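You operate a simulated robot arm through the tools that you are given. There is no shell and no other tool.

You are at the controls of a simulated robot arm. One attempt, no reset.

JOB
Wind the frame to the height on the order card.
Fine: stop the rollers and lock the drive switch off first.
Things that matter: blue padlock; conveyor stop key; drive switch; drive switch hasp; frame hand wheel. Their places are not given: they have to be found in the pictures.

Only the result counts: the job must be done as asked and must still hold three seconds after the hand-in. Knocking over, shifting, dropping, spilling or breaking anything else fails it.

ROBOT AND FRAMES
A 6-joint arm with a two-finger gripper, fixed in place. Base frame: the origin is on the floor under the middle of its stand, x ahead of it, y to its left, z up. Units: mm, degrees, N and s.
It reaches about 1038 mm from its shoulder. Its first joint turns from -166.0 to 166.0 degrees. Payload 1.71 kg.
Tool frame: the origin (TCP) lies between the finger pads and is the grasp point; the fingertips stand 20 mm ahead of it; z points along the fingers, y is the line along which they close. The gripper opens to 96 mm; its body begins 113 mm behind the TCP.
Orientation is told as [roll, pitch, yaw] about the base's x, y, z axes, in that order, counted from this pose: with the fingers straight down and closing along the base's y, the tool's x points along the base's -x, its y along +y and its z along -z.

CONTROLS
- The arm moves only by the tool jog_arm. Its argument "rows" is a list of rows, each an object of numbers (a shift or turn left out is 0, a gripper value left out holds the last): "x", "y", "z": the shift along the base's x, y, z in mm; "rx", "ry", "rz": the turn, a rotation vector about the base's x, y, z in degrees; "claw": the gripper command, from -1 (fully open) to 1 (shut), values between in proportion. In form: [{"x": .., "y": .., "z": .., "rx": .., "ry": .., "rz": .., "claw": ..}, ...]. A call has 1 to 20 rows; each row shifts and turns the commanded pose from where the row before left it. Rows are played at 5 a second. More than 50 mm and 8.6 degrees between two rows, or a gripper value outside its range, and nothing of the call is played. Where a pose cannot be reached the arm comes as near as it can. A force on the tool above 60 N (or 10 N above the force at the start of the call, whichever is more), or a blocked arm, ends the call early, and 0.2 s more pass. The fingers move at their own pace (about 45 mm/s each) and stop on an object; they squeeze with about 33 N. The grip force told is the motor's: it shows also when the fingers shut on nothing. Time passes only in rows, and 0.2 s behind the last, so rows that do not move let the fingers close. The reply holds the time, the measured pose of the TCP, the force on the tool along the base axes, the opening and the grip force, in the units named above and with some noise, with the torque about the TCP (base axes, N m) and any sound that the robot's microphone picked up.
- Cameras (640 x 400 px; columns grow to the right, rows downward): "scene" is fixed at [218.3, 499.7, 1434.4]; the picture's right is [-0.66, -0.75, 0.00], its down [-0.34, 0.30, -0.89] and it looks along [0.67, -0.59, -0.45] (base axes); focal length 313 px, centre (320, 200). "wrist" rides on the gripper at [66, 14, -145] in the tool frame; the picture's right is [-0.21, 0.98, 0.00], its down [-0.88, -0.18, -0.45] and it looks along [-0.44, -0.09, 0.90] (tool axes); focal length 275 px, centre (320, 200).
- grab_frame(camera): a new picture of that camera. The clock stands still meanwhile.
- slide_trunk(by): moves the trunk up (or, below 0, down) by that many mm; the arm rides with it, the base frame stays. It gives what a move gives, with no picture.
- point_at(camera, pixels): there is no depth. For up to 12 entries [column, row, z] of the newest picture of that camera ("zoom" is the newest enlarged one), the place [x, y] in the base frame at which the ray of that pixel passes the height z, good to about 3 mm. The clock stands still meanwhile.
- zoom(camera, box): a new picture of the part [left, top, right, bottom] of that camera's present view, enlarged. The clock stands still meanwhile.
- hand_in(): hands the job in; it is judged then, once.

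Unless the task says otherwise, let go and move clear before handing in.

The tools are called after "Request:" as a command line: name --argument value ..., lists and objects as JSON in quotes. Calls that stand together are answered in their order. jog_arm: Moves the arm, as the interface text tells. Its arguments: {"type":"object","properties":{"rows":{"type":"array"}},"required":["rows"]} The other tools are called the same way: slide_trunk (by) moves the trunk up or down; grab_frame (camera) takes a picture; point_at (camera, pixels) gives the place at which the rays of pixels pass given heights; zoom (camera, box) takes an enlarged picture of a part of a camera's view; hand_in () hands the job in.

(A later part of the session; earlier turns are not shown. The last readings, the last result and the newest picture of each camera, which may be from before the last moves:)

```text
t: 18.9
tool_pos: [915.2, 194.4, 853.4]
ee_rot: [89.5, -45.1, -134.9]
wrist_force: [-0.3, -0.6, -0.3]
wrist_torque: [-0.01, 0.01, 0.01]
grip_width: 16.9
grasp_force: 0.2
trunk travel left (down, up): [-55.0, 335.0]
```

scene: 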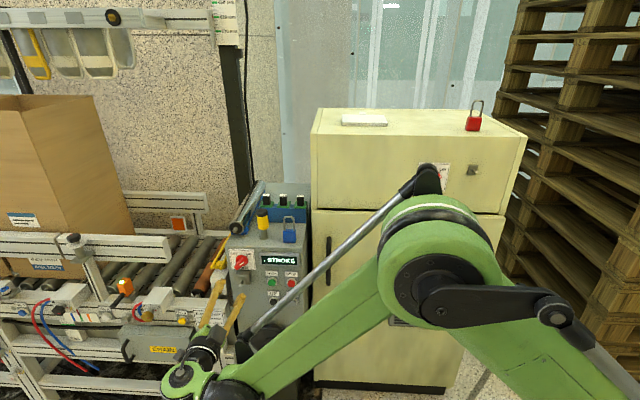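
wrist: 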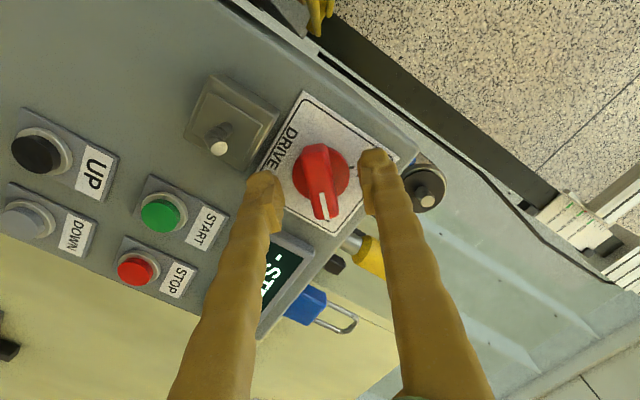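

The fork is on the bar with zero force. I'll turn the first 30° toward OFF, rotating -30° about the approach axis.

Request:
jog_arm --rows '[{"rx": -5.3, "ry": 5.3}, {"rx": -5.3, "ry": 5.3}, {"rx": -5.3, "ry": 5.3}, {"rx": -5.3, "ry": 5.3}]'

Request:
zoom --camera "wrist" --box '[240, 110, 420, 240]'

Request:
zoom --camera "scene" --box '[220, 245, 268, 295]'

```text
t: 19.9
tool_pos: [915.3, 195.3, 852.5]
ee_rot: [89.3, -75.2, -134.8]
wrist_force: [-1.6, -0.8, -0.4]
wrist_torque: [0.01, -0.01, -0.07]
grip_width: 18.3
grasp_force: 1.0
trunk travel left (down, up): [-55.0, 335.0]
```

```text
3.08 times, centred on (330, 175) of wrist
```

zoom: 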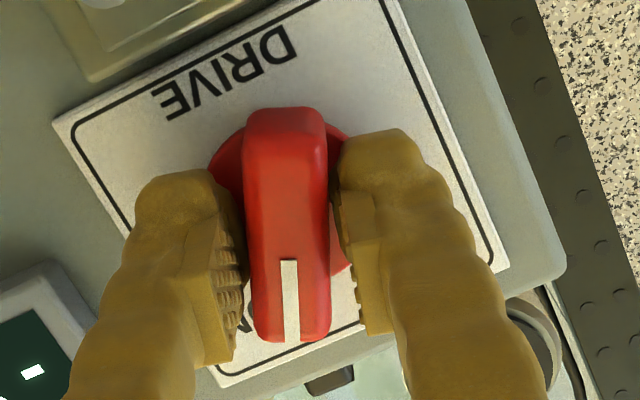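

```text
8.00 times, centred on (244, 270) of scene
```

zoom: 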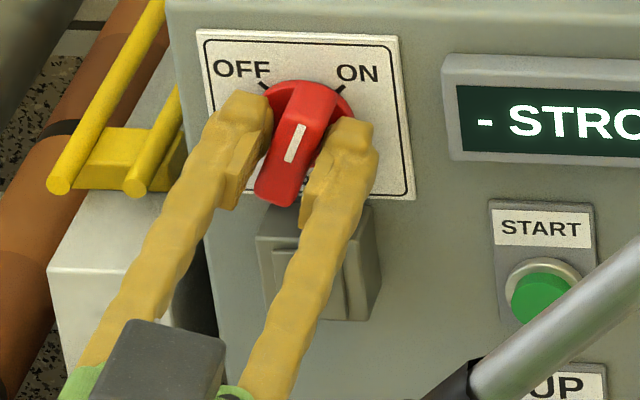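

The knob follows the fork with almost no force. I'll continue the remaining 60° plus a small overshoot.

Request:
jog_arm --rows '[{"rx": -5.3, "ry": 5.3}, {"rx": -5.3, "ry": 5.3}, {"rx": -5.3, "ry": 5.3}, {"rx": -5.3, "ry": 5.3}, {"rx": -5.3, "ry": 5.3}, {"rx": -5.3, "ry": 5.3}, {"rx": -5.3, "ry": 5.3}, {"rx": -5.3, "ry": 5.3}, {}]'

Request:
zoom --camera "wrist" --box '[240, 110, 420, 240]'

Request:
zoom --camera "scene" --box '[220, 245, 268, 295]'

```text
t: 21.9
tool_pos: [915.5, 194.5, 852.0]
ee_rot: [-90.3, -44.9, 44.9]
wrist_force: [0.3, 0.7, -0.4]
wrist_torque: [-0.02, 0.06, 0.04]
grip_width: 17.5
grasp_force: 0.2
trunk travel left (down, up): [-55.0, 335.0]
```

```text
3.08 times, centred on (330, 175) of wrist
```

zoom: 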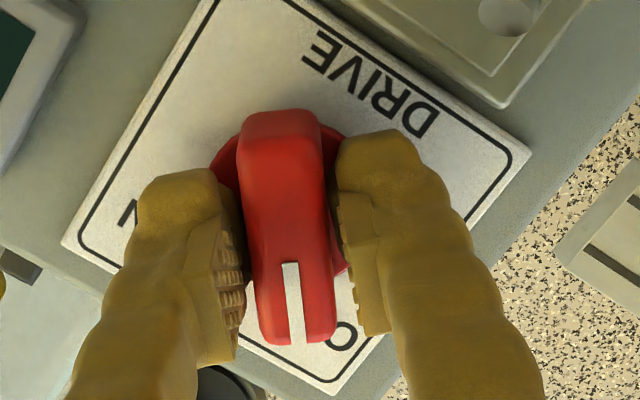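

```text
8.00 times, centred on (244, 270) of scene
```

zoom: 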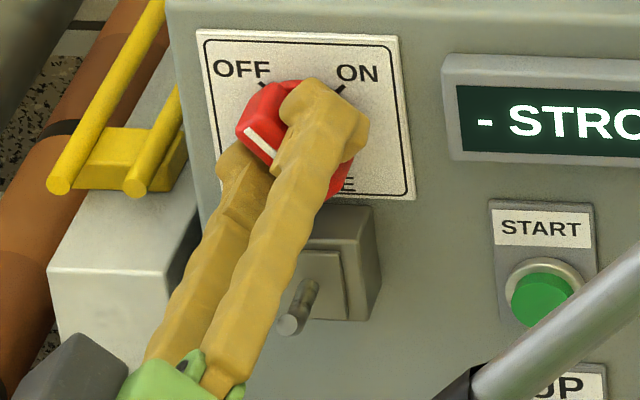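

The white mark now points toward OFF. I'll turn a few degrees more to see whether it meets an end stop.

Request:
jog_arm --rows '[{"rx": -3.5, "ry": 3.5}, {"rx": -3.5, "ry": 3.5}, {}]'

Request:
zoom --camera "wrist" --box '[240, 110, 420, 240]'

```text
t: 22.7
tool_pos: [915.6, 195.0, 851.6]
ee_rot: [-90.4, -35.0, 45.0]
wrist_force: [2.7, 2.8, -0.4]
wrist_torque: [0.01, 0.0, 0.03]
grip_width: 18.8
grasp_force: 1.4
trunk travel left (down, up): [-55.0, 335.0]
```

```text
3.08 times, centred on (330, 175) of wrist
```

zoom: 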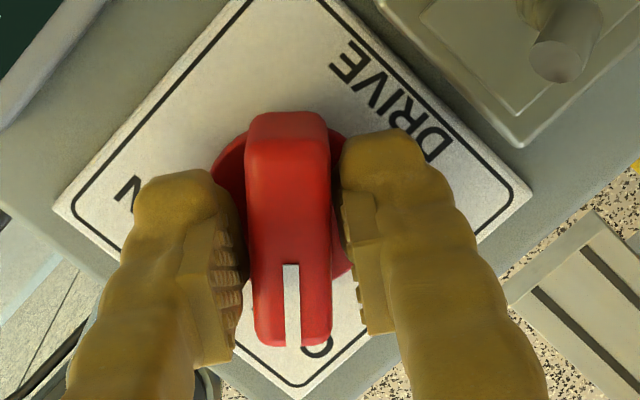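

The jaws spread slightly to 18.8 mm, so the knob is at its OFF stop. I'll open the fingers, back away along the normal and look.

Request:
jog_arm --rows '[{"rx": 2.0, "ry": -2.0}, {"claw": 0.0}, {}, {}, {"x": -20, "y": 20}, {"x": -30, "y": 30}, {"x": -30, "y": 30}, {"x": -30, "y": 30}, {}]'

Request:
grab_frame --camera "wrist"

Request:
zoom --camera "scene" --box '[220, 245, 268, 295]'

```text
t: 24.7
tool_pos: [803.0, 305.5, 851.9]
ee_rot: [-90.5, -37.9, 44.9]
wrist_force: [-0.6, -0.5, -0.2]
wrist_torque: [0.02, 0.02, 0.03]
grip_width: 47.9
grasp_force: 0.0
trunk travel left (down, up): [-55.0, 335.0]
```

```text
taken
```

wrist: 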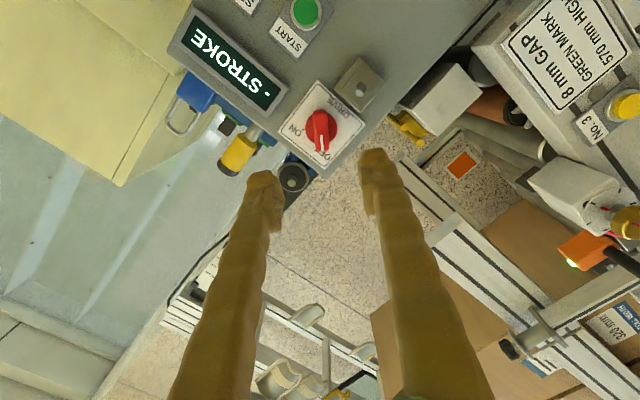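

```text
8.00 times, centred on (244, 270) of scene
```

zoom: 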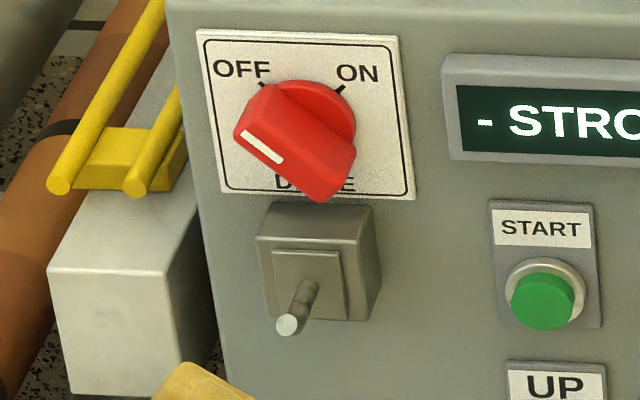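

The white mark now points at OFF (zoom (262,147)). Next I'll roll the tool back to level and move in front of the blue padlock (w ≈ 644, z ≈ 920) to measure it and its neighbours.

Request:
jog_arm --rows '[{"x": -20, "y": -20, "z": 12, "rx": 5.26, "ry": -5.26}, {"x": -20, "y": -20, "z": 12, "rx": 5.26, "ry": -5.26}, {"x": -20, "y": -20, "z": 12, "rx": 5.26, "ry": -5.26}, {"x": -20, "y": -20, "z": 12, "rx": 5.26, "ry": -5.26}, {"x": -18, "y": -18, "z": 12, "rx": 5.26, "ry": -5.26}, {"z": 10, "rx": 5.26, "ry": -5.26}, {"rx": 5.26, "ry": -5.26}, {}]'

Request:
grab_frame --camera "wrist"

Request:
grab_frame --camera "scene"

```text
t: 26.5
tool_pos: [706.6, 206.2, 921.6]
ee_rot: [35.2, -89.8, -80.5]
wrist_force: [0.7, -0.2, 0.4]
wrist_torque: [-0.02, 0.01, -0.02]
grip_width: 48.0
grasp_force: 0.0
trunk travel left (down, up): [-55.0, 335.0]
```

```text
taken
```

wrist: 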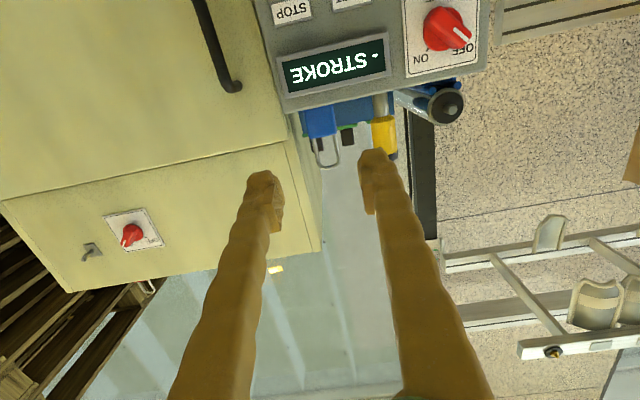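

```text
taken
```

scene: 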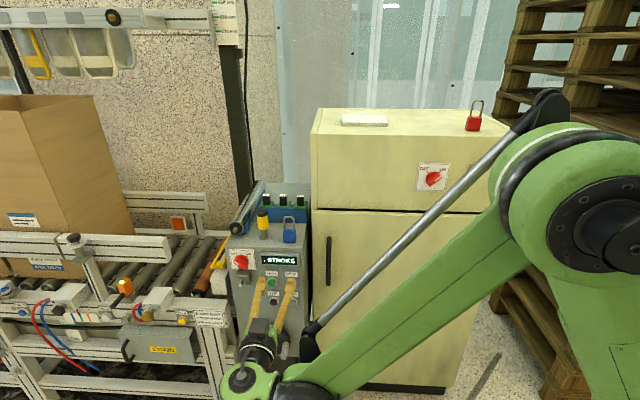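

The padlock is at wrist (322,125) with the yellow-handled tool close to its left at (383,135). I'll zoom both views to measure edges and clearances.

Request:
zoom --camera "wrist" --box '[280, 85, 408, 175]'

Request:
zoom --camera "scene" --box '[250, 195, 314, 250]'

```text
4.44 times, centred on (344, 130) of wrist
```

zoom: 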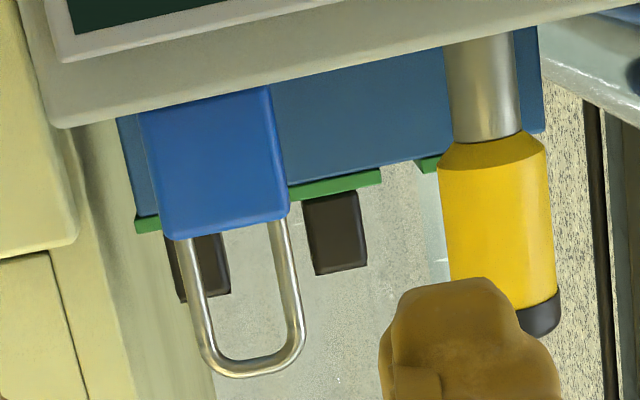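

```text
7.27 times, centred on (282, 222) of scene
```

zoom: 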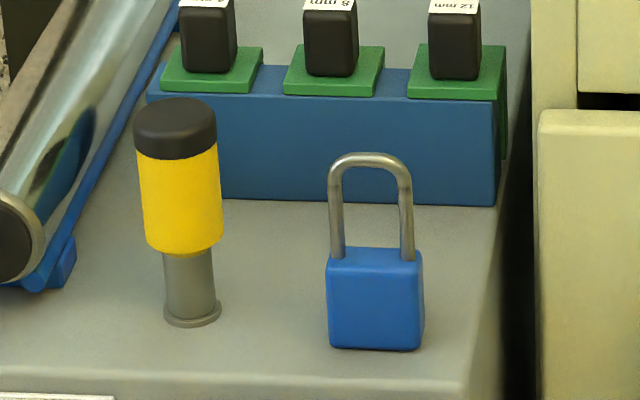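

Request:
point_at --camera "wrist" --pixels '[[323, 135.9, 920], [323, 135.9, 960], [330, 169.4, 960], [330, 169.4, 1000], [371, 123.2, 920], [371, 123.2, 960], [309.1, 139, 940], [336.8, 132.7, 940], [370.7, 180, 920], [370.7, 180, 960]]'

Request:
point_at --camera "scene" --pixels '[[289.57, 230.5, 920], [289.57, 230.5, 960], [288.9, 215.5, 960], [288.9, 215.5, 1000], [268.5, 227.5, 920], [268.5, 227.5, 960], [283, 230.5, 940], [296.2, 230.5, 940], [283.4, 242, 895], [295.8, 242.6, 895], [264.4, 238.2, 895], [289.57, 236.6, 918]]'

```text
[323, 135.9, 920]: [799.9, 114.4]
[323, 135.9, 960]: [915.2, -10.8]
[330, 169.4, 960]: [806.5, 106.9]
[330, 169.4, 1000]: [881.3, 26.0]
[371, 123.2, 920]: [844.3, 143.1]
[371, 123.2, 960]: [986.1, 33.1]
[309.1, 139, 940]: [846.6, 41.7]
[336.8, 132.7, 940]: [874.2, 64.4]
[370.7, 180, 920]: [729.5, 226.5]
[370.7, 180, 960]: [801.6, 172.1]
```

```text
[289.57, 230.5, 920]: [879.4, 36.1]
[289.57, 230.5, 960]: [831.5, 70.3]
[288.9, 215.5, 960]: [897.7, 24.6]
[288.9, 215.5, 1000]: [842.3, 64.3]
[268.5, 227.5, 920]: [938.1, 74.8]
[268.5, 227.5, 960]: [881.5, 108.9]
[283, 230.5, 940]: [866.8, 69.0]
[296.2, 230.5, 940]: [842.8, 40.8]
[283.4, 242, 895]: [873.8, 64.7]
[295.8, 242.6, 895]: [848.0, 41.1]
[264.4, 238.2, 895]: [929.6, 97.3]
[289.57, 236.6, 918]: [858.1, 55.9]
```

Measurements give the padlock body front at f ≈ 568, w ≈ 643.5, z from 894 to 940, width about 36 mm, with the shackle top at z ≈ 988. The yellow tool's edge is at w ≈ 709, so a 53 mm opening clears it. I'll approach to just in front of the padlock.

Request:
jog_arm --rows '[{"x": 30, "y": -32.5, "z": -1.8, "claw": -0.1}, {"x": 31, "y": -32, "z": -1.8}, {"x": 31.8, "y": -31.8}, {"x": 28, "y": -28}, {}]'

Request:
zoom --camera "wrist" --box '[220, 70, 420, 200]'

Request:
zoom --camera "scene" --box '[245, 195, 319, 255]'

```text
t: 27.7
tool_pos: [828.5, 84.0, 918.5]
ee_rot: [-35.3, -89.9, -9.9]
wrist_force: [0.2, 0.8, 1.4]
wrist_torque: [0.01, 0.01, -0.01]
grip_width: 52.9
grasp_force: 0.1
trunk travel left (down, up): [-55.0, 335.0]
```

```text
3.08 times, centred on (320, 135) of wrist
```

zoom: 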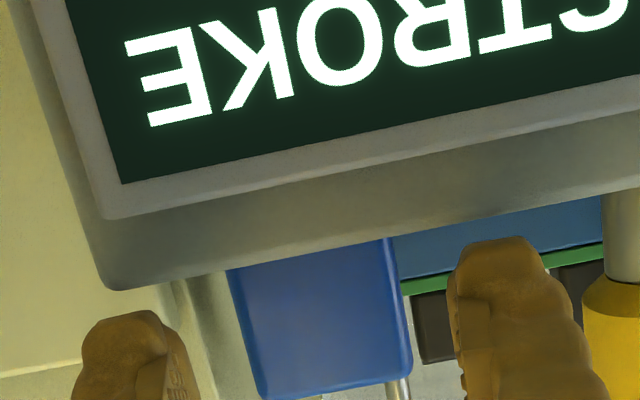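

```text
6.67 times, centred on (282, 225) of scene
```

zoom: 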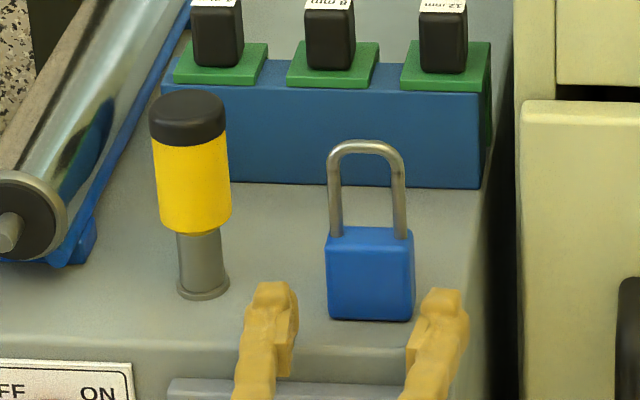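

The fingers straddle the padlock evenly on both sides with no contact. I'll advance 47 mm so the pads are alongside the body.

Request:
jog_arm --rows '[{"x": 12, "y": -12.7}, {"x": 11, "y": -11.5}, {"x": 9.5, "y": -9.8}, {}]'

Request:
zoom --camera "scene" --box '[245, 195, 319, 255]'

Request:
grab_frame --camera "wrist"

```text
t: 28.7
tool_pos: [859.9, 48.6, 920.0]
ee_rot: [-34.5, -89.9, -11.0]
wrist_force: [0.2, -0.4, -0.7]
wrist_torque: [0.02, -0.02, -0.05]
grip_width: 53.0
grasp_force: 0.0
trunk travel left (down, up): [-55.0, 335.0]
```

```text
6.67 times, centred on (282, 225) of scene
```

zoom: 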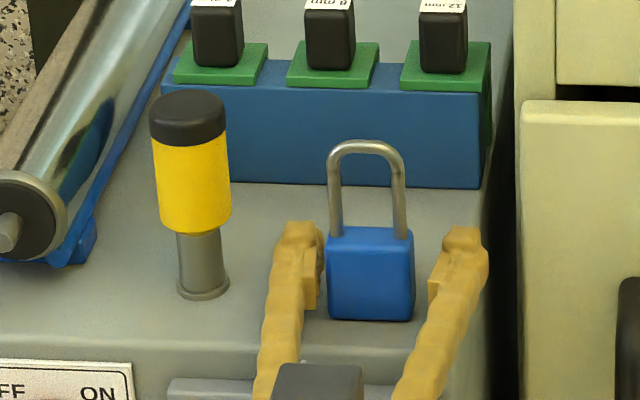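

```text
taken
```

wrist: 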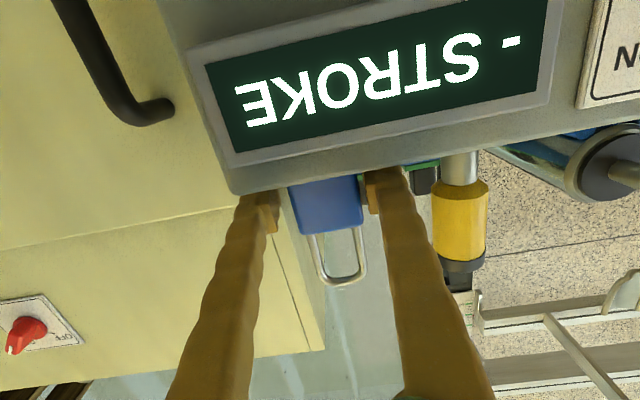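

The TCP is at the padlock (f 573.6, w 642), with the body between the pads to about 1 mm. I'll close on it.

Request:
jog_arm --rows '[{"x": 0.5, "y": 0.5, "claw": 0.15}, {"claw": 1}, {}, {}]'

Request:
zoom --camera "scene" --box '[245, 195, 319, 255]'

```text
t: 29.7
tool_pos: [860.6, 48.8, 918.9]
ee_rot: [-30.8, -89.9, -14.8]
wrist_force: [-0.1, 0.3, 0.4]
wrist_torque: [0.06, 0.0, 0.02]
grip_width: 36.8
grasp_force: 33.1
trunk travel left (down, up): [-55.0, 335.0]
```

```text
6.67 times, centred on (282, 225) of scene
```

zoom: 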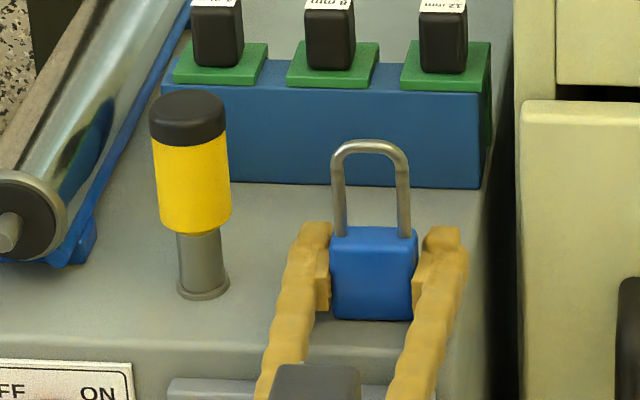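

The padlock is gripped (36.8 mm, 33 N) and still upright. I'll lift it straight up, back away from the console, then move left and down in front of the hasp peg.

Request:
jog_arm --rows '[{"z": 10}, {"z": 20}, {"x": -20, "y": 20}, {"x": -30, "y": 30}, {"x": -30, "y": 30}, {"x": -20, "y": 20}, {}]'

Request:
grab_frame --camera "wrist"

Request:
grab_frame --camera "scene"

```text
t: 31.3
tool_pos: [759.3, 151.4, 949.9]
ee_rot: [-27.2, -89.9, -18.3]
wrist_force: [-0.4, -0.4, -0.8]
wrist_torque: [0.0, 0.0, -0.03]
grip_width: 36.3
grasp_force: 33.3
trunk travel left (down, up): [-55.0, 335.0]
```

```text
taken
```

wrist: 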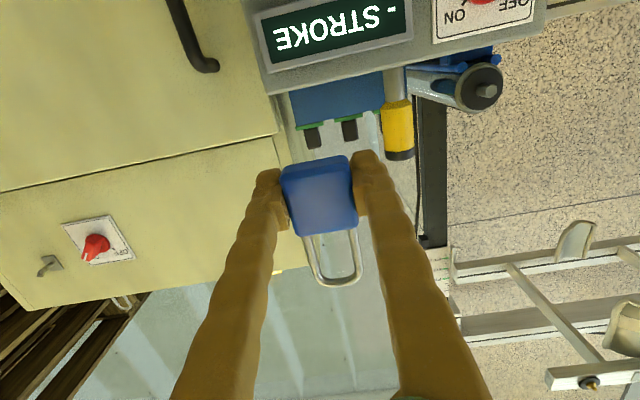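

```text
taken
```

scene: 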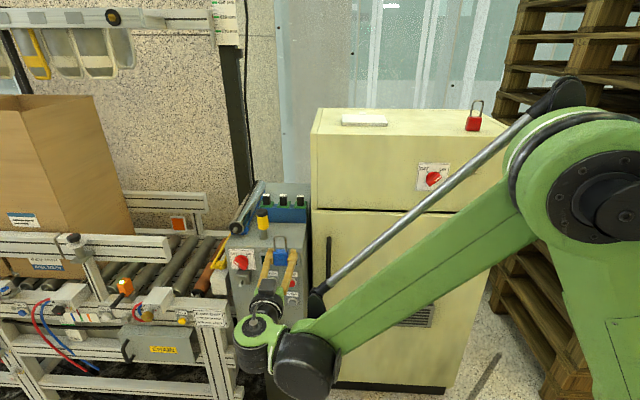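

The padlock is held firmly and upright. I'll carry it left and down to the hasp, keeping it well in front of the knob and peg (f ≈ 430).

Request:
jog_arm --rows '[{"x": 16.5, "y": 16.5, "z": -33}, {"x": 16.5, "y": 16.5, "z": -33}, {"x": 16.5, "y": 16.5, "z": -33}, {"x": 16.5, "y": 16.5, "z": -33}, {"x": 16.5, "y": 16.5, "z": -34}, {"x": 16.5, "y": 16.5, "z": -34}, {}]'

Request:
grab_frame --camera "wrist"

Request:
zoom --camera "scene" --box '[210, 240, 290, 330]'

```text
t: 32.9
tool_pos: [859.8, 246.5, 747.6]
ee_rot: [-29.5, -89.8, -15.8]
wrist_force: [0.5, 0.5, -0.5]
wrist_torque: [0.02, 0.0, 0.0]
grip_width: 36.6
grasp_force: 32.9
trunk travel left (down, up): [-55.0, 335.0]
```

```text
taken
```

wrist: 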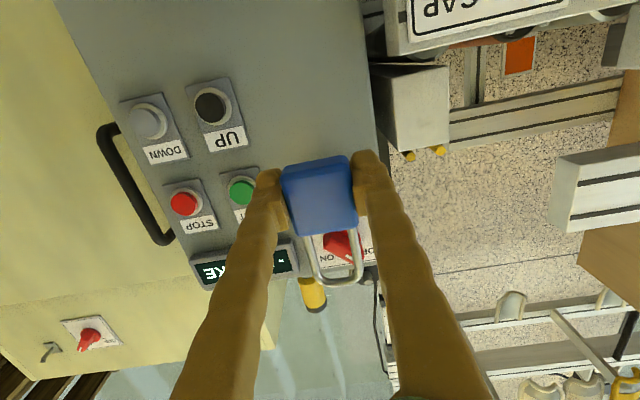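

```text
4.44 times, centred on (250, 285) of scene
```

zoom: 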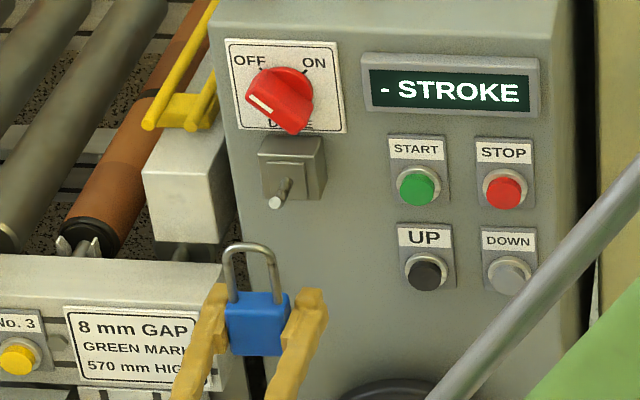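

The padlock hangs in front of the hasp (scene zoom (258,300)) with the peg tip at zoom (275,203). I'll check the shackle's real position against the scene camera before threading it.

Request:
point_at --camera "scene" --pixels '[[234.2, 295.1, 816], [239.9, 285.7, 790], [239.9, 285.7, 796], [235.8, 308.5, 768]]'

Request:
zoom --camera "scene" --box '[222, 265, 262, 315]'

```text
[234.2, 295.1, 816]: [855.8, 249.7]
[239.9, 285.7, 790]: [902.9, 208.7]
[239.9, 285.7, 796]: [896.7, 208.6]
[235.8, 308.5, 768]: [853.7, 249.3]
```

```text
8.00 times, centred on (242, 290) of scene
```

zoom: 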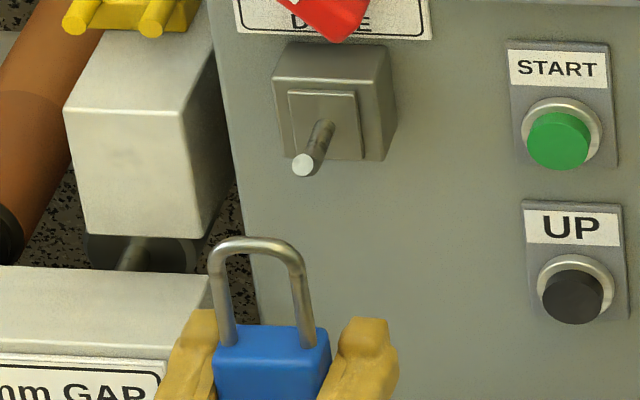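

The shackle is where expected (w ≈ 782, z ≈ 816) and the peg tip is at about w 784, z 793, inside the window. I'll advance to just short of the peg tip.

Request:
jog_arm --rows '[{"x": 15, "y": -13}, {"x": 14.5, "y": -13.5}, {}]'

Request:
zoom --camera "scene" --box '[222, 255, 262, 305]'

Request:
zoom --camera "wrist" --box '[250, 130, 420, 300]'

```text
t: 33.7
tool_pos: [889.4, 220.8, 747.4]
ee_rot: [-34.6, -90.0, -10.8]
wrist_force: [0.2, 0.8, -1.1]
wrist_torque: [-0.01, 0.02, 0.01]
grip_width: 36.6
grasp_force: 33.1
trunk travel left (down, up): [-55.0, 335.0]
```

```text
8.00 times, centred on (242, 280) of scene
```

zoom: 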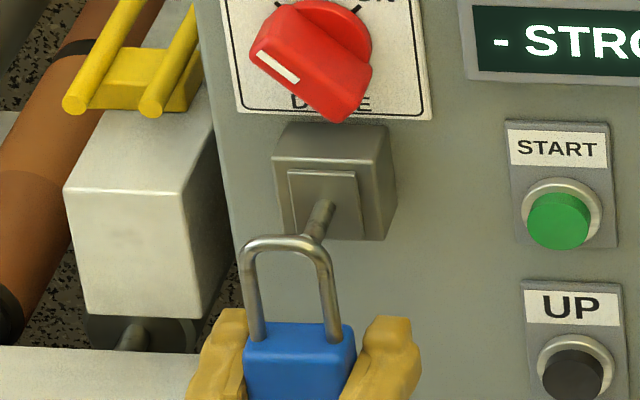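

```text
2.35 times, centred on (335, 215) of wrist
```

zoom: 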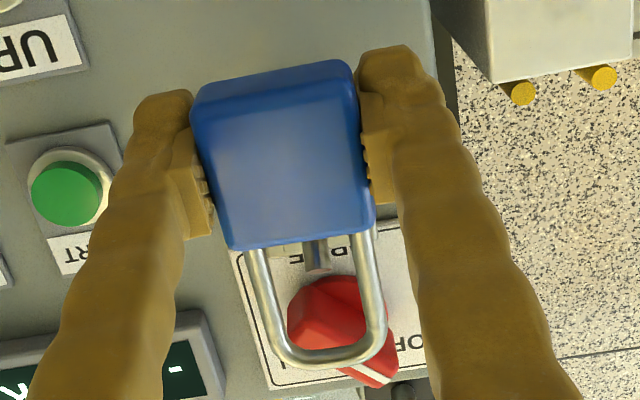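

Through the shackle window in the wrist view I can see the peg at zoom (316,255), centred left to right. I'll push forward in small steps so the peg passes through the shackle.

Request:
jog_arm --rows '[{"x": 5.6, "y": -5.6}, {"x": 5.6, "y": -5.6}, {"x": 5.6, "y": -5.6}, {}]'

Request:
zoom --camera "scene" --box '[222, 255, 262, 305]'

Request:
zoom --camera "wrist" --box '[250, 130, 420, 300]'

```text
t: 34.7
tool_pos: [908.1, 203.6, 748.3]
ee_rot: [-34.1, -89.9, -11.3]
wrist_force: [0.3, -0.7, -0.6]
wrist_torque: [0.02, -0.03, -0.02]
grip_width: 36.7
grasp_force: 32.5
trunk travel left (down, up): [-55.0, 335.0]
```

```text
8.00 times, centred on (242, 280) of scene
```

zoom: 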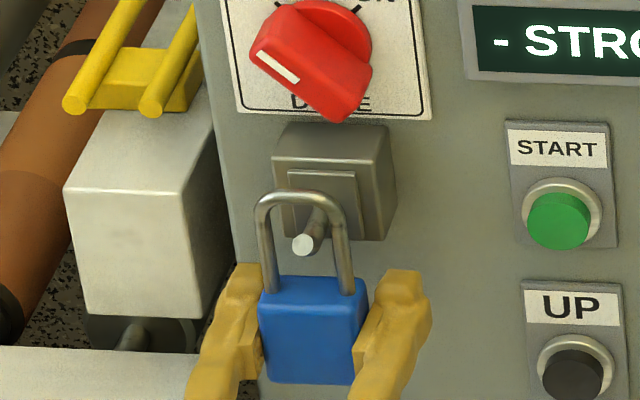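

```text
2.35 times, centred on (335, 215) of wrist
```

zoom: 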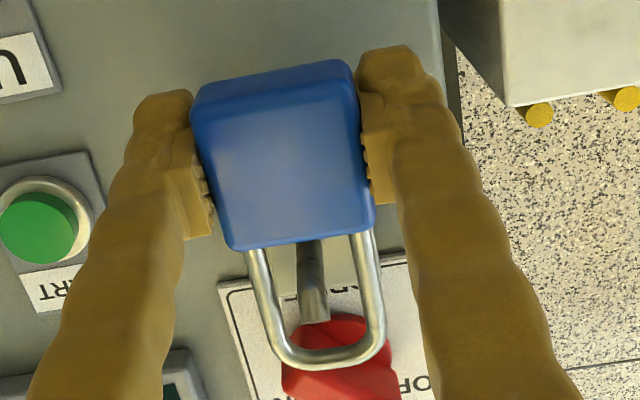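

The peg is clearly through the shackle (scene zoom (303,243), wrist zoom (315,290)). I'll go about 5 mm deeper past the upturned tip, then lower until the shackle rests on the peg.

Request:
jog_arm --rows '[{"x": 3.4, "y": -3.4}, {"z": -4}, {"z": -4}, {"z": -3}, {"z": -2}, {}]'

Request:
zoom --camera "scene" --box '[222, 255, 262, 305]'

Request:
zoom --camera "wrist" --box '[250, 130, 420, 300]'

```text
t: 36.1
tool_pos: [910.1, 201.6, 735.6]
ee_rot: [-33.0, -89.9, -12.4]
wrist_force: [0.8, 0.3, -0.4]
wrist_torque: [-0.04, 0.0, 0.02]
grip_width: 36.8
grasp_force: 33.0
trunk travel left (down, up): [-55.0, 335.0]
```

```text
8.00 times, centred on (242, 280) of scene
```

zoom: 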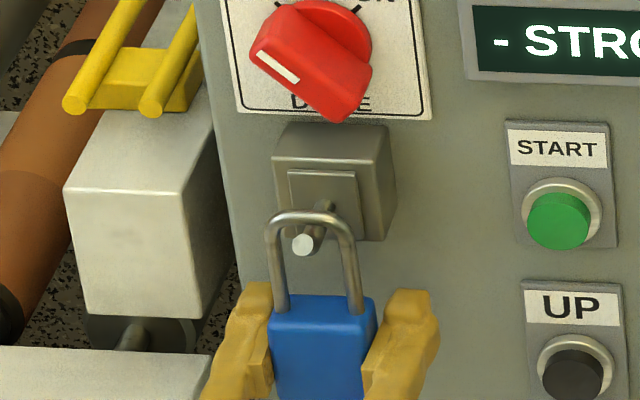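

```text
2.35 times, centred on (335, 215) of wrist
```

zoom: 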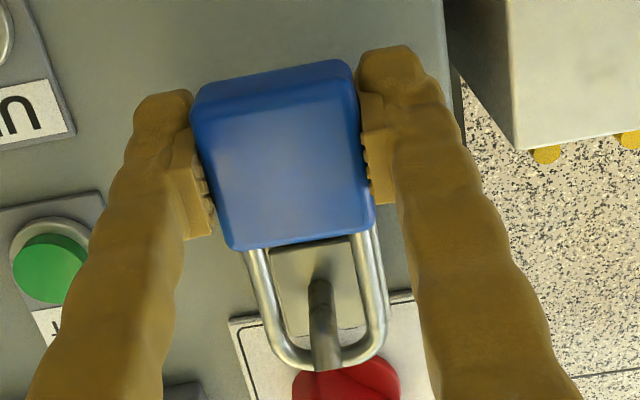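

The shackle's top is now just above the peg. I'll lower in 2 mm steps until the force shows it resting.

Request:
jog_arm --rows '[{"z": -2}, {"z": -1.5}, {}]'

Request:
zoom --camera "scene" --box '[222, 255, 262, 305]'

```text
t: 36.9
tool_pos: [909.8, 201.1, 731.4]
ee_rot: [-33.2, -89.9, -12.3]
wrist_force: [0.6, -1.3, -1.0]
wrist_torque: [0.04, 0.0, 0.0]
grip_width: 36.6
grasp_force: 32.7
trunk travel left (down, up): [-55.0, 335.0]
```

```text
8.00 times, centred on (242, 280) of scene
```

zoom: 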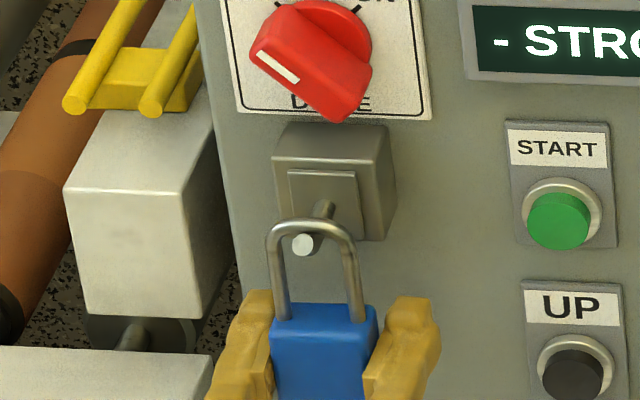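

Request:
jog_arm --rows '[{"z": -1.5}, {"z": -1.5}, {}]'

Request:
zoom --camera "scene" --box '[222, 255, 262, 305]'

Request:
zoom --camera "wrist" --box '[250, 130, 420, 300]'

```text
t: 37.7
tool_pos: [908.9, 199.8, 730.4]
ee_rot: [-168.5, -89.9, 123.0]
wrist_force: [2.8, 3.0, 26.1]
wrist_torque: [-0.12, 0.35, 0.02]
grip_width: 36.5
grasp_force: 33.0
trunk travel left (down, up): [-55.0, 335.0]
```

```text
8.00 times, centred on (242, 280) of scene
```

zoom: 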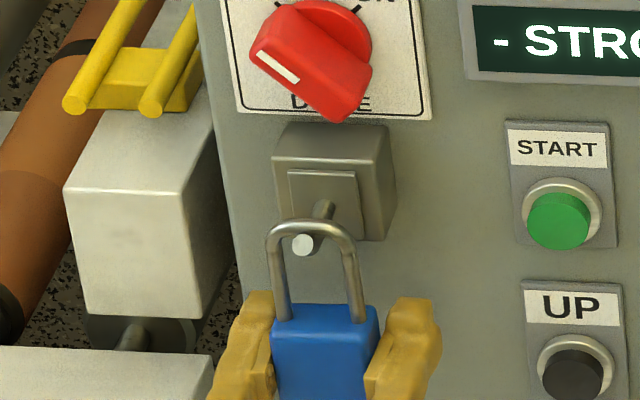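

```text
2.35 times, centred on (335, 215) of wrist
```

zoom: 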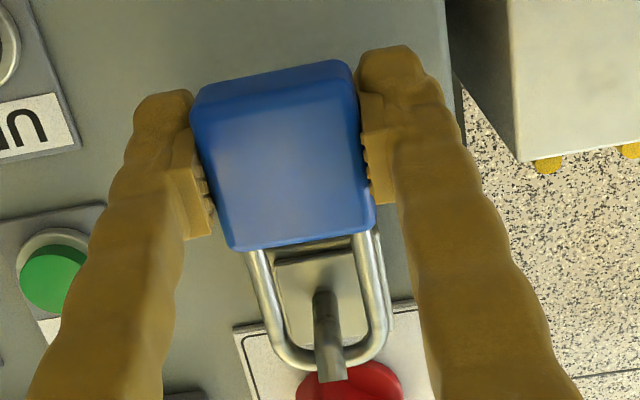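

A reading of 26 N upward shows the shackle resting on the peg. I'll ease up 1 mm to take the load off, then open the fingers a little.

Request:
jog_arm --rows '[{"z": 1.0}, {}, {"claw": 0.1}, {"claw": 0.0}, {}, {}]'

Request:
zoom --camera "scene" --box '[222, 255, 262, 305]'

Request:
zoom --camera "wrist" --box '[250, 130, 420, 300]'

```text
t: 39.1
tool_pos: [910.2, 200.0, 728.9]
ee_rot: [-29.0, -89.9, -16.5]
wrist_force: [-0.8, -0.1, -0.1]
wrist_torque: [0.0, 0.02, -0.01]
grip_width: 48.2
grasp_force: 0.0
trunk travel left (down, up): [-55.0, 335.0]
```

```text
8.00 times, centred on (242, 280) of scene
```

zoom: 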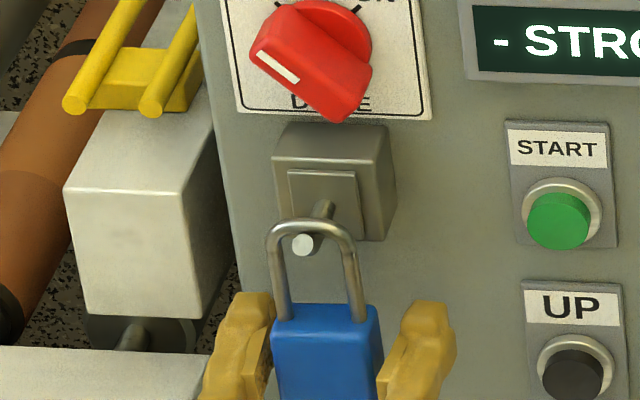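

```text
2.35 times, centred on (335, 215) of wrist
```

zoom: 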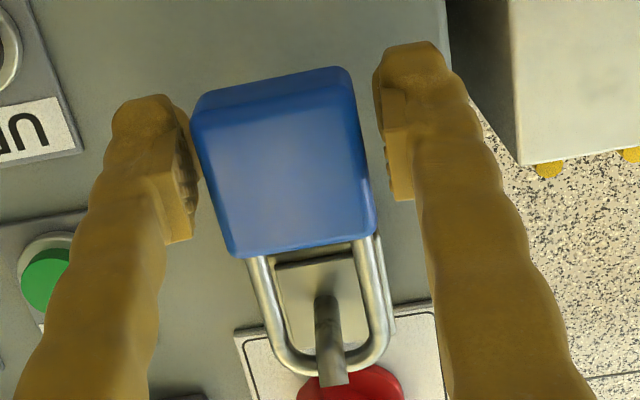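

The padlock hangs freely on the peg, with a small gap on both sides. I'll open slightly more and withdraw straight back.

Request:
jog_arm --rows '[{"claw": -0.15}, {}, {"x": -7, "y": 7}, {"x": -14, "y": 14}, {"x": -28, "y": 28}, {"x": -30, "y": 30}, {"x": -30, "y": 30}, {}]'

Request:
zoom --camera "scene" --box '[222, 255, 262, 305]'

Request:
grab_frame --camera "wrist"

Request:
grab_frame --camera "scene"

```text
t: 40.9
tool_pos: [802.3, 309.6, 729.0]
ee_rot: [-27.9, -89.9, -17.5]
wrist_force: [0.6, 0.4, -0.3]
wrist_torque: [-0.03, -0.02, -0.02]
grip_width: 55.2
grasp_force: 0.0
trunk travel left (down, up): [-55.0, 335.0]
```

```text
8.00 times, centred on (242, 280) of scene
```

zoom: 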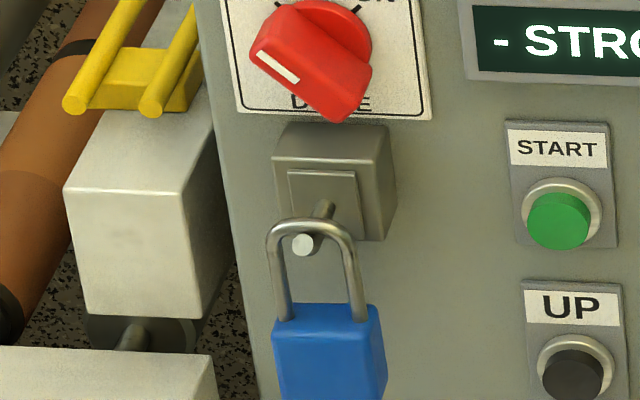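

```text
taken
```

wrist: 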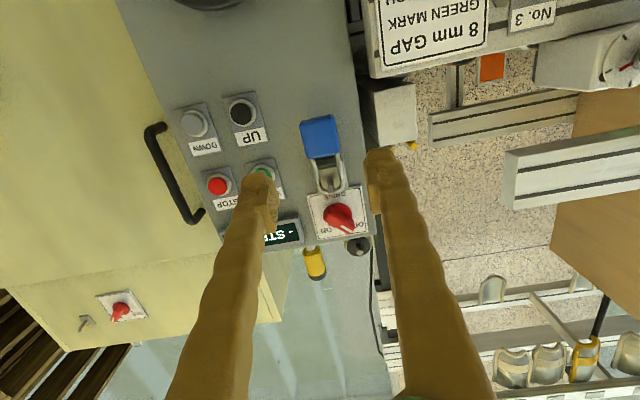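

```text
taken
```

scene: 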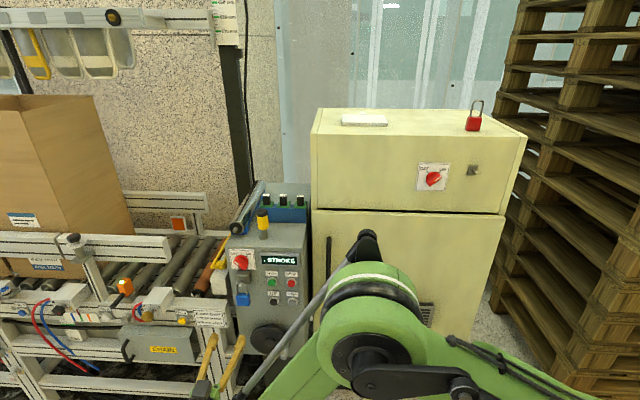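

The blue padlock hangs on the hasp and the switch is at OFF, so the drive is locked. Now for the hand wheel: I'll lower the trunk the remaining travel and move in front of the wheel at a safe distance to measure it.

Request:
slide_trunk --by -55

Request:
jog_arm --rows '[{"x": -16, "y": -16, "z": -25, "claw": 1}, {"x": -16, "y": -16, "z": -30}, {"x": -16, "y": -16, "z": -30}, {"x": 0, "y": 0, "z": -30}, {}]'

Request:
grab_frame --camera "wrist"

Request:
grab_frame --camera "scene"

```text
t: 41.9
tool_pos: [802.6, 309.2, 673.2]
ee_rot: [-33.9, -89.9, -11.6]
wrist_force: [-0.3, 0.5, 0.7]
wrist_torque: [0.01, 0.04, -0.01]
grip_width: 55.3
grasp_force: 0.0
trunk travel left (down, up): [0.0, 390.0]
```

```text
t: 43.1
tool_pos: [753.9, 263.1, 560.0]
ee_rot: [-29.7, -90.0, -15.8]
wrist_force: [-0.4, 0.5, 0.4]
wrist_torque: [0.03, 0.0, 0.0]
grip_width: 0.0
grasp_force: 29.7
trunk travel left (down, up): [0.0, 390.0]
```

```text
taken
```

wrist: 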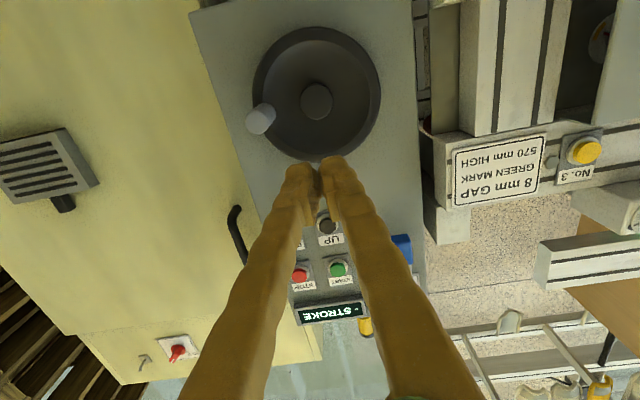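

```text
taken
```

scene: 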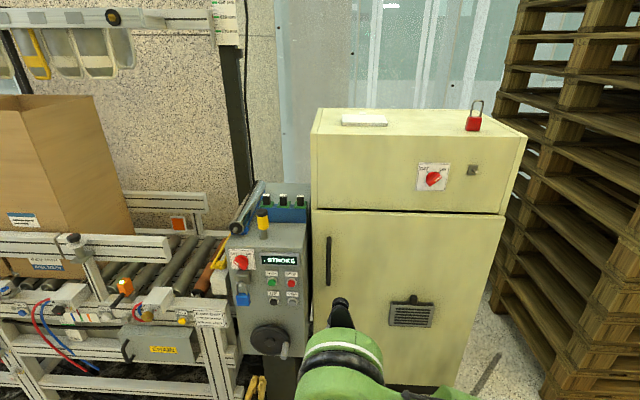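

Both cameras now see the wheel (wrist hub (317,102), handle (260,118)). I'll zoom both for precise triangulation.

Request:
zoom --camera "wrist" --box '[232, 15, 400, 175]'

Request:
zoom --camera "scene" --box '[240, 315, 304, 370]'

Request:
zoom --camera "scene" --box '[195, 0, 251, 55]'

```text
2.50 times, centred on (316, 95) of wrist
```

zoom: 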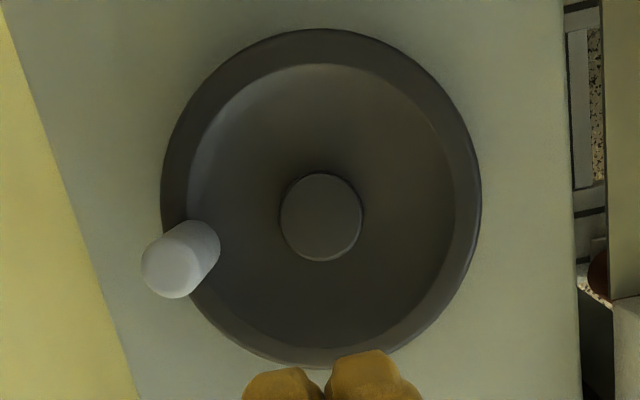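

```text
7.27 times, centred on (272, 342) of scene
```

zoom: 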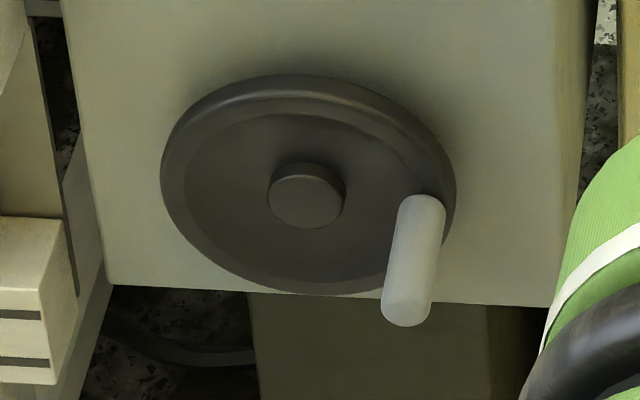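

```text
7.27 times, centred on (223, 28) of scene
```

zoom: 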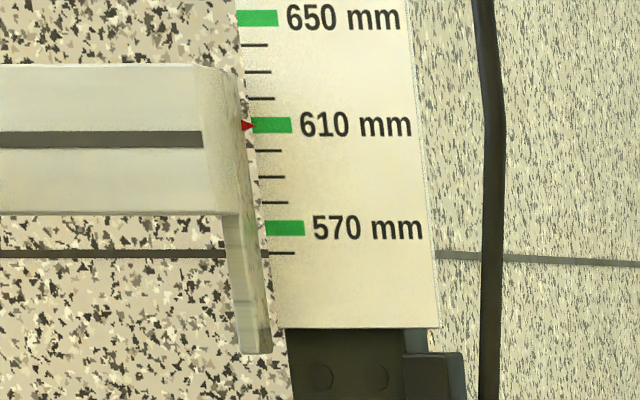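

Request:
point_at --camera "wrist" --pixels '[[316, 101.8, 500], [316, 101.8, 560], [256.8, 123, 480], [256.8, 123, 560], [268, 109, 480], [268, 109, 560]]'

Request:
point_at --camera "scene" --pixels '[[270.07, 342, 500], [270.07, 342, 560], [283.4, 356.9, 480], [283.4, 356.9, 560], [286, 343.5, 480], [286, 343.5, 560]]'

```text
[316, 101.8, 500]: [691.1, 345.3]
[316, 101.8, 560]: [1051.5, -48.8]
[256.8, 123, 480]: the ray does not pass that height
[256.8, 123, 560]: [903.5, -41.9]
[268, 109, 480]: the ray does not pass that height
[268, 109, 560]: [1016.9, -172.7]
```

```text
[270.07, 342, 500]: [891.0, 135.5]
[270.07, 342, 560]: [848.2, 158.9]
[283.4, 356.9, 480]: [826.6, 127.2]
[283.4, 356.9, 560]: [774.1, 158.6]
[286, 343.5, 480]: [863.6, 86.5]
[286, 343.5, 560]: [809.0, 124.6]
```

The hub is at (w 719, z 530, f 511), and the handle tip at (w 665, z 530, f 457), so the handle is level with the hub on the right at a radius of about 54 mm and 21 mm thick. I'll open to 45 mm and line up in front of the handle.

Request:
jog_arm --rows '[{"x": -13, "y": -13, "z": -10, "claw": 0.06}, {"x": -13, "y": -13, "z": -10}, {"x": -12, "y": -12, "z": -10}, {"x": 28, "y": -28}, {"x": 30, "y": -30}, {}]'

Request:
grab_frame --camera "wrist"

Request:
zoom --camera "scene" --box '[235, 310, 325, 380]'

```text
t: 44.5
tool_pos: [796.5, 182.2, 539.3]
ee_rot: [-33.8, -89.9, -11.7]
wrist_force: [0.5, -0.1, -0.1]
wrist_torque: [-0.05, 0.01, -0.02]
grip_width: 45.3
grasp_force: 0.1
out of reach, approached as far as the arm can: row 2, 3
trunk travel left (down, up): [0.0, 390.0]
```

```text
taken
```

wrist: 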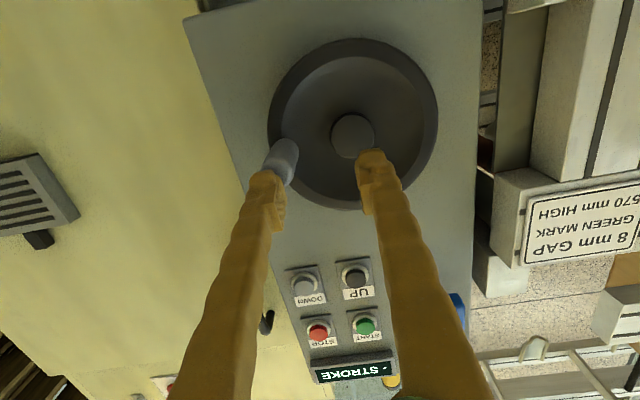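

```text
5.71 times, centred on (280, 345) of scene
```

zoom: 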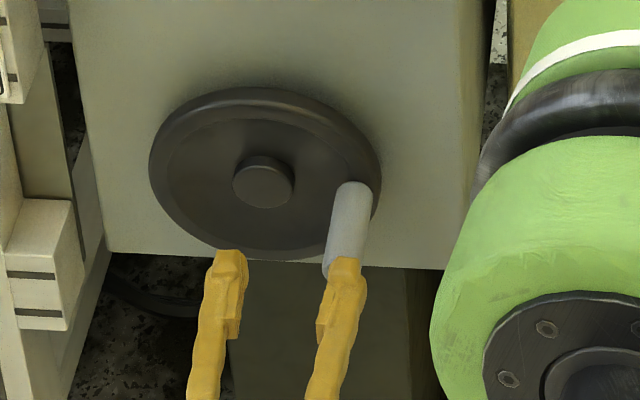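

The arm was clipped at row 2–3, so I'm at w 692, z 539 instead of over the handle, with the right finger just in front of the handle tip. I'll back off slightly and shift to the handle line.

Request:
jog_arm --rows '[{"x": -7, "y": 7}, {"x": -9, "y": -9, "z": -4}, {"x": -10, "y": -10, "z": -5}, {}]'

Request:
grab_frame --camera "wrist"

Request:
grab_frame --camera "scene"

```text
t: 45.5
tool_pos: [784.9, 182.2, 537.1]
ee_rot: [-22.0, -89.8, -23.5]
wrist_force: [-0.1, -0.3, -1.2]
wrist_torque: [0.0, 0.0, -0.01]
grip_width: 44.9
grasp_force: 0.1
out of reach, approached as far as the arm can: row 2, 3
trunk travel left (down, up): [0.0, 390.0]
```

```text
taken
```

wrist: 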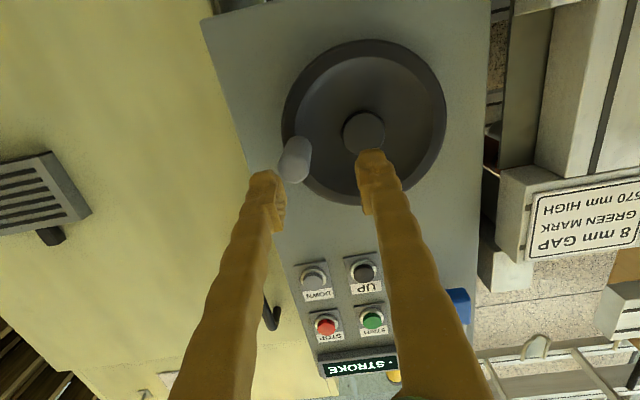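

```text
taken
```

scene: 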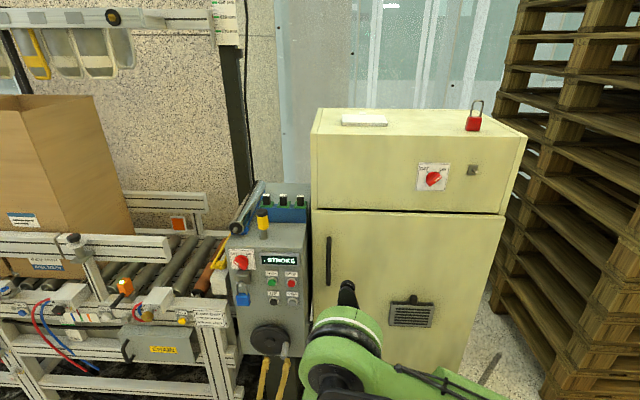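

With the tool level the arm can't get down to the handle, so I'll tilt it to 45° downward. The jaws then still close along the panel, across the handle, while the wrist rides higher and in front, clear of the padlock.

Request:
jog_arm --rows '[{"z": 5, "rx": 5.3, "ry": 5.3}, {"z": 5, "rx": 5.3, "ry": 5.3}, {"rx": 5.3, "ry": 5.3}, {"rx": 5.3, "ry": 5.3}, {"rx": 5.3, "ry": 5.3}, {"rx": 5.3, "ry": 5.3}, {}]'

Request:
grab_frame --camera "wrist"

Request:
grab_frame --camera "scene"

```text
t: 47.1
tool_pos: [784.1, 183.7, 548.3]
ee_rot: [-0.5, -44.9, -44.9]
wrist_force: [-0.4, 1.0, 0.4]
wrist_torque: [-0.01, 0.03, 0.0]
grip_width: 45.3
grasp_force: 0.1
trunk travel left (down, up): [0.0, 390.0]
```

```text
taken
```

wrist: 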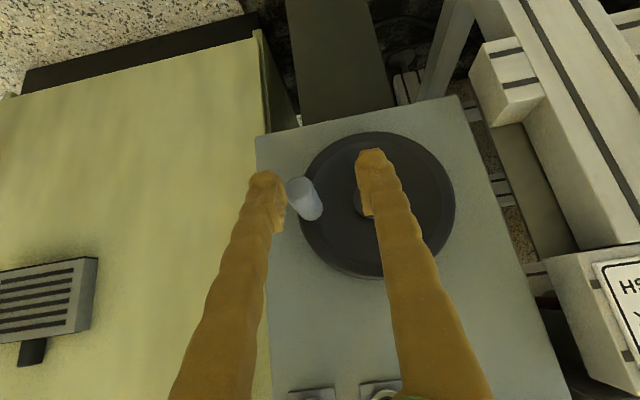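

```text
taken
```

scene: 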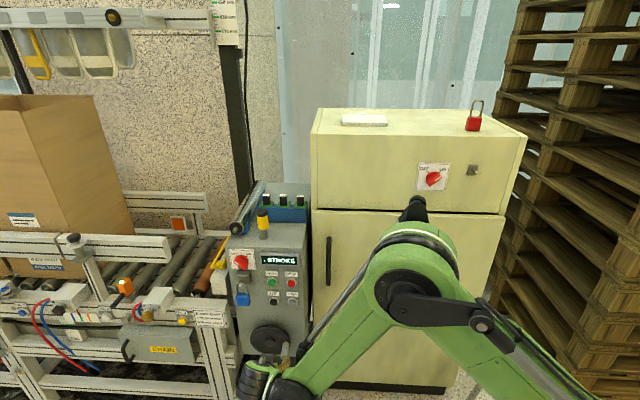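

The tilted pose is reached cleanly and the handle shows at wrist (305,200) between the fingers. I'll refine its position with this new view.

Request:
zoom --camera "wrist" --box '[250, 120, 470, 280]'

Request:
zoom --camera "scene" --box '[240, 315, 304, 370]'

```text
2.50 times, centred on (360, 200) of wrist
```

zoom: 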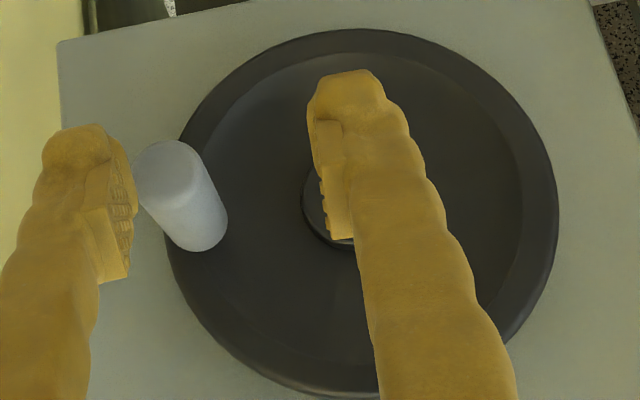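

```text
7.27 times, centred on (272, 342) of scene
```

zoom: 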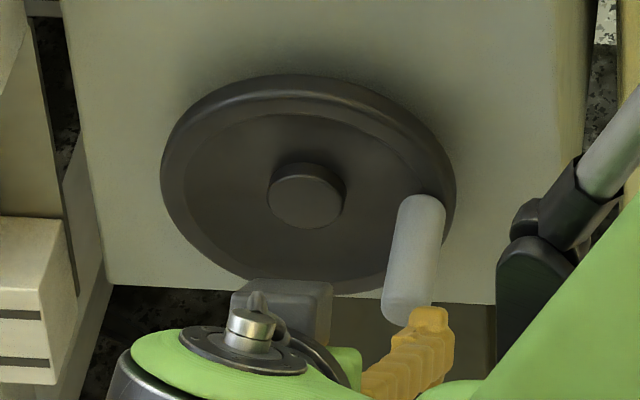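

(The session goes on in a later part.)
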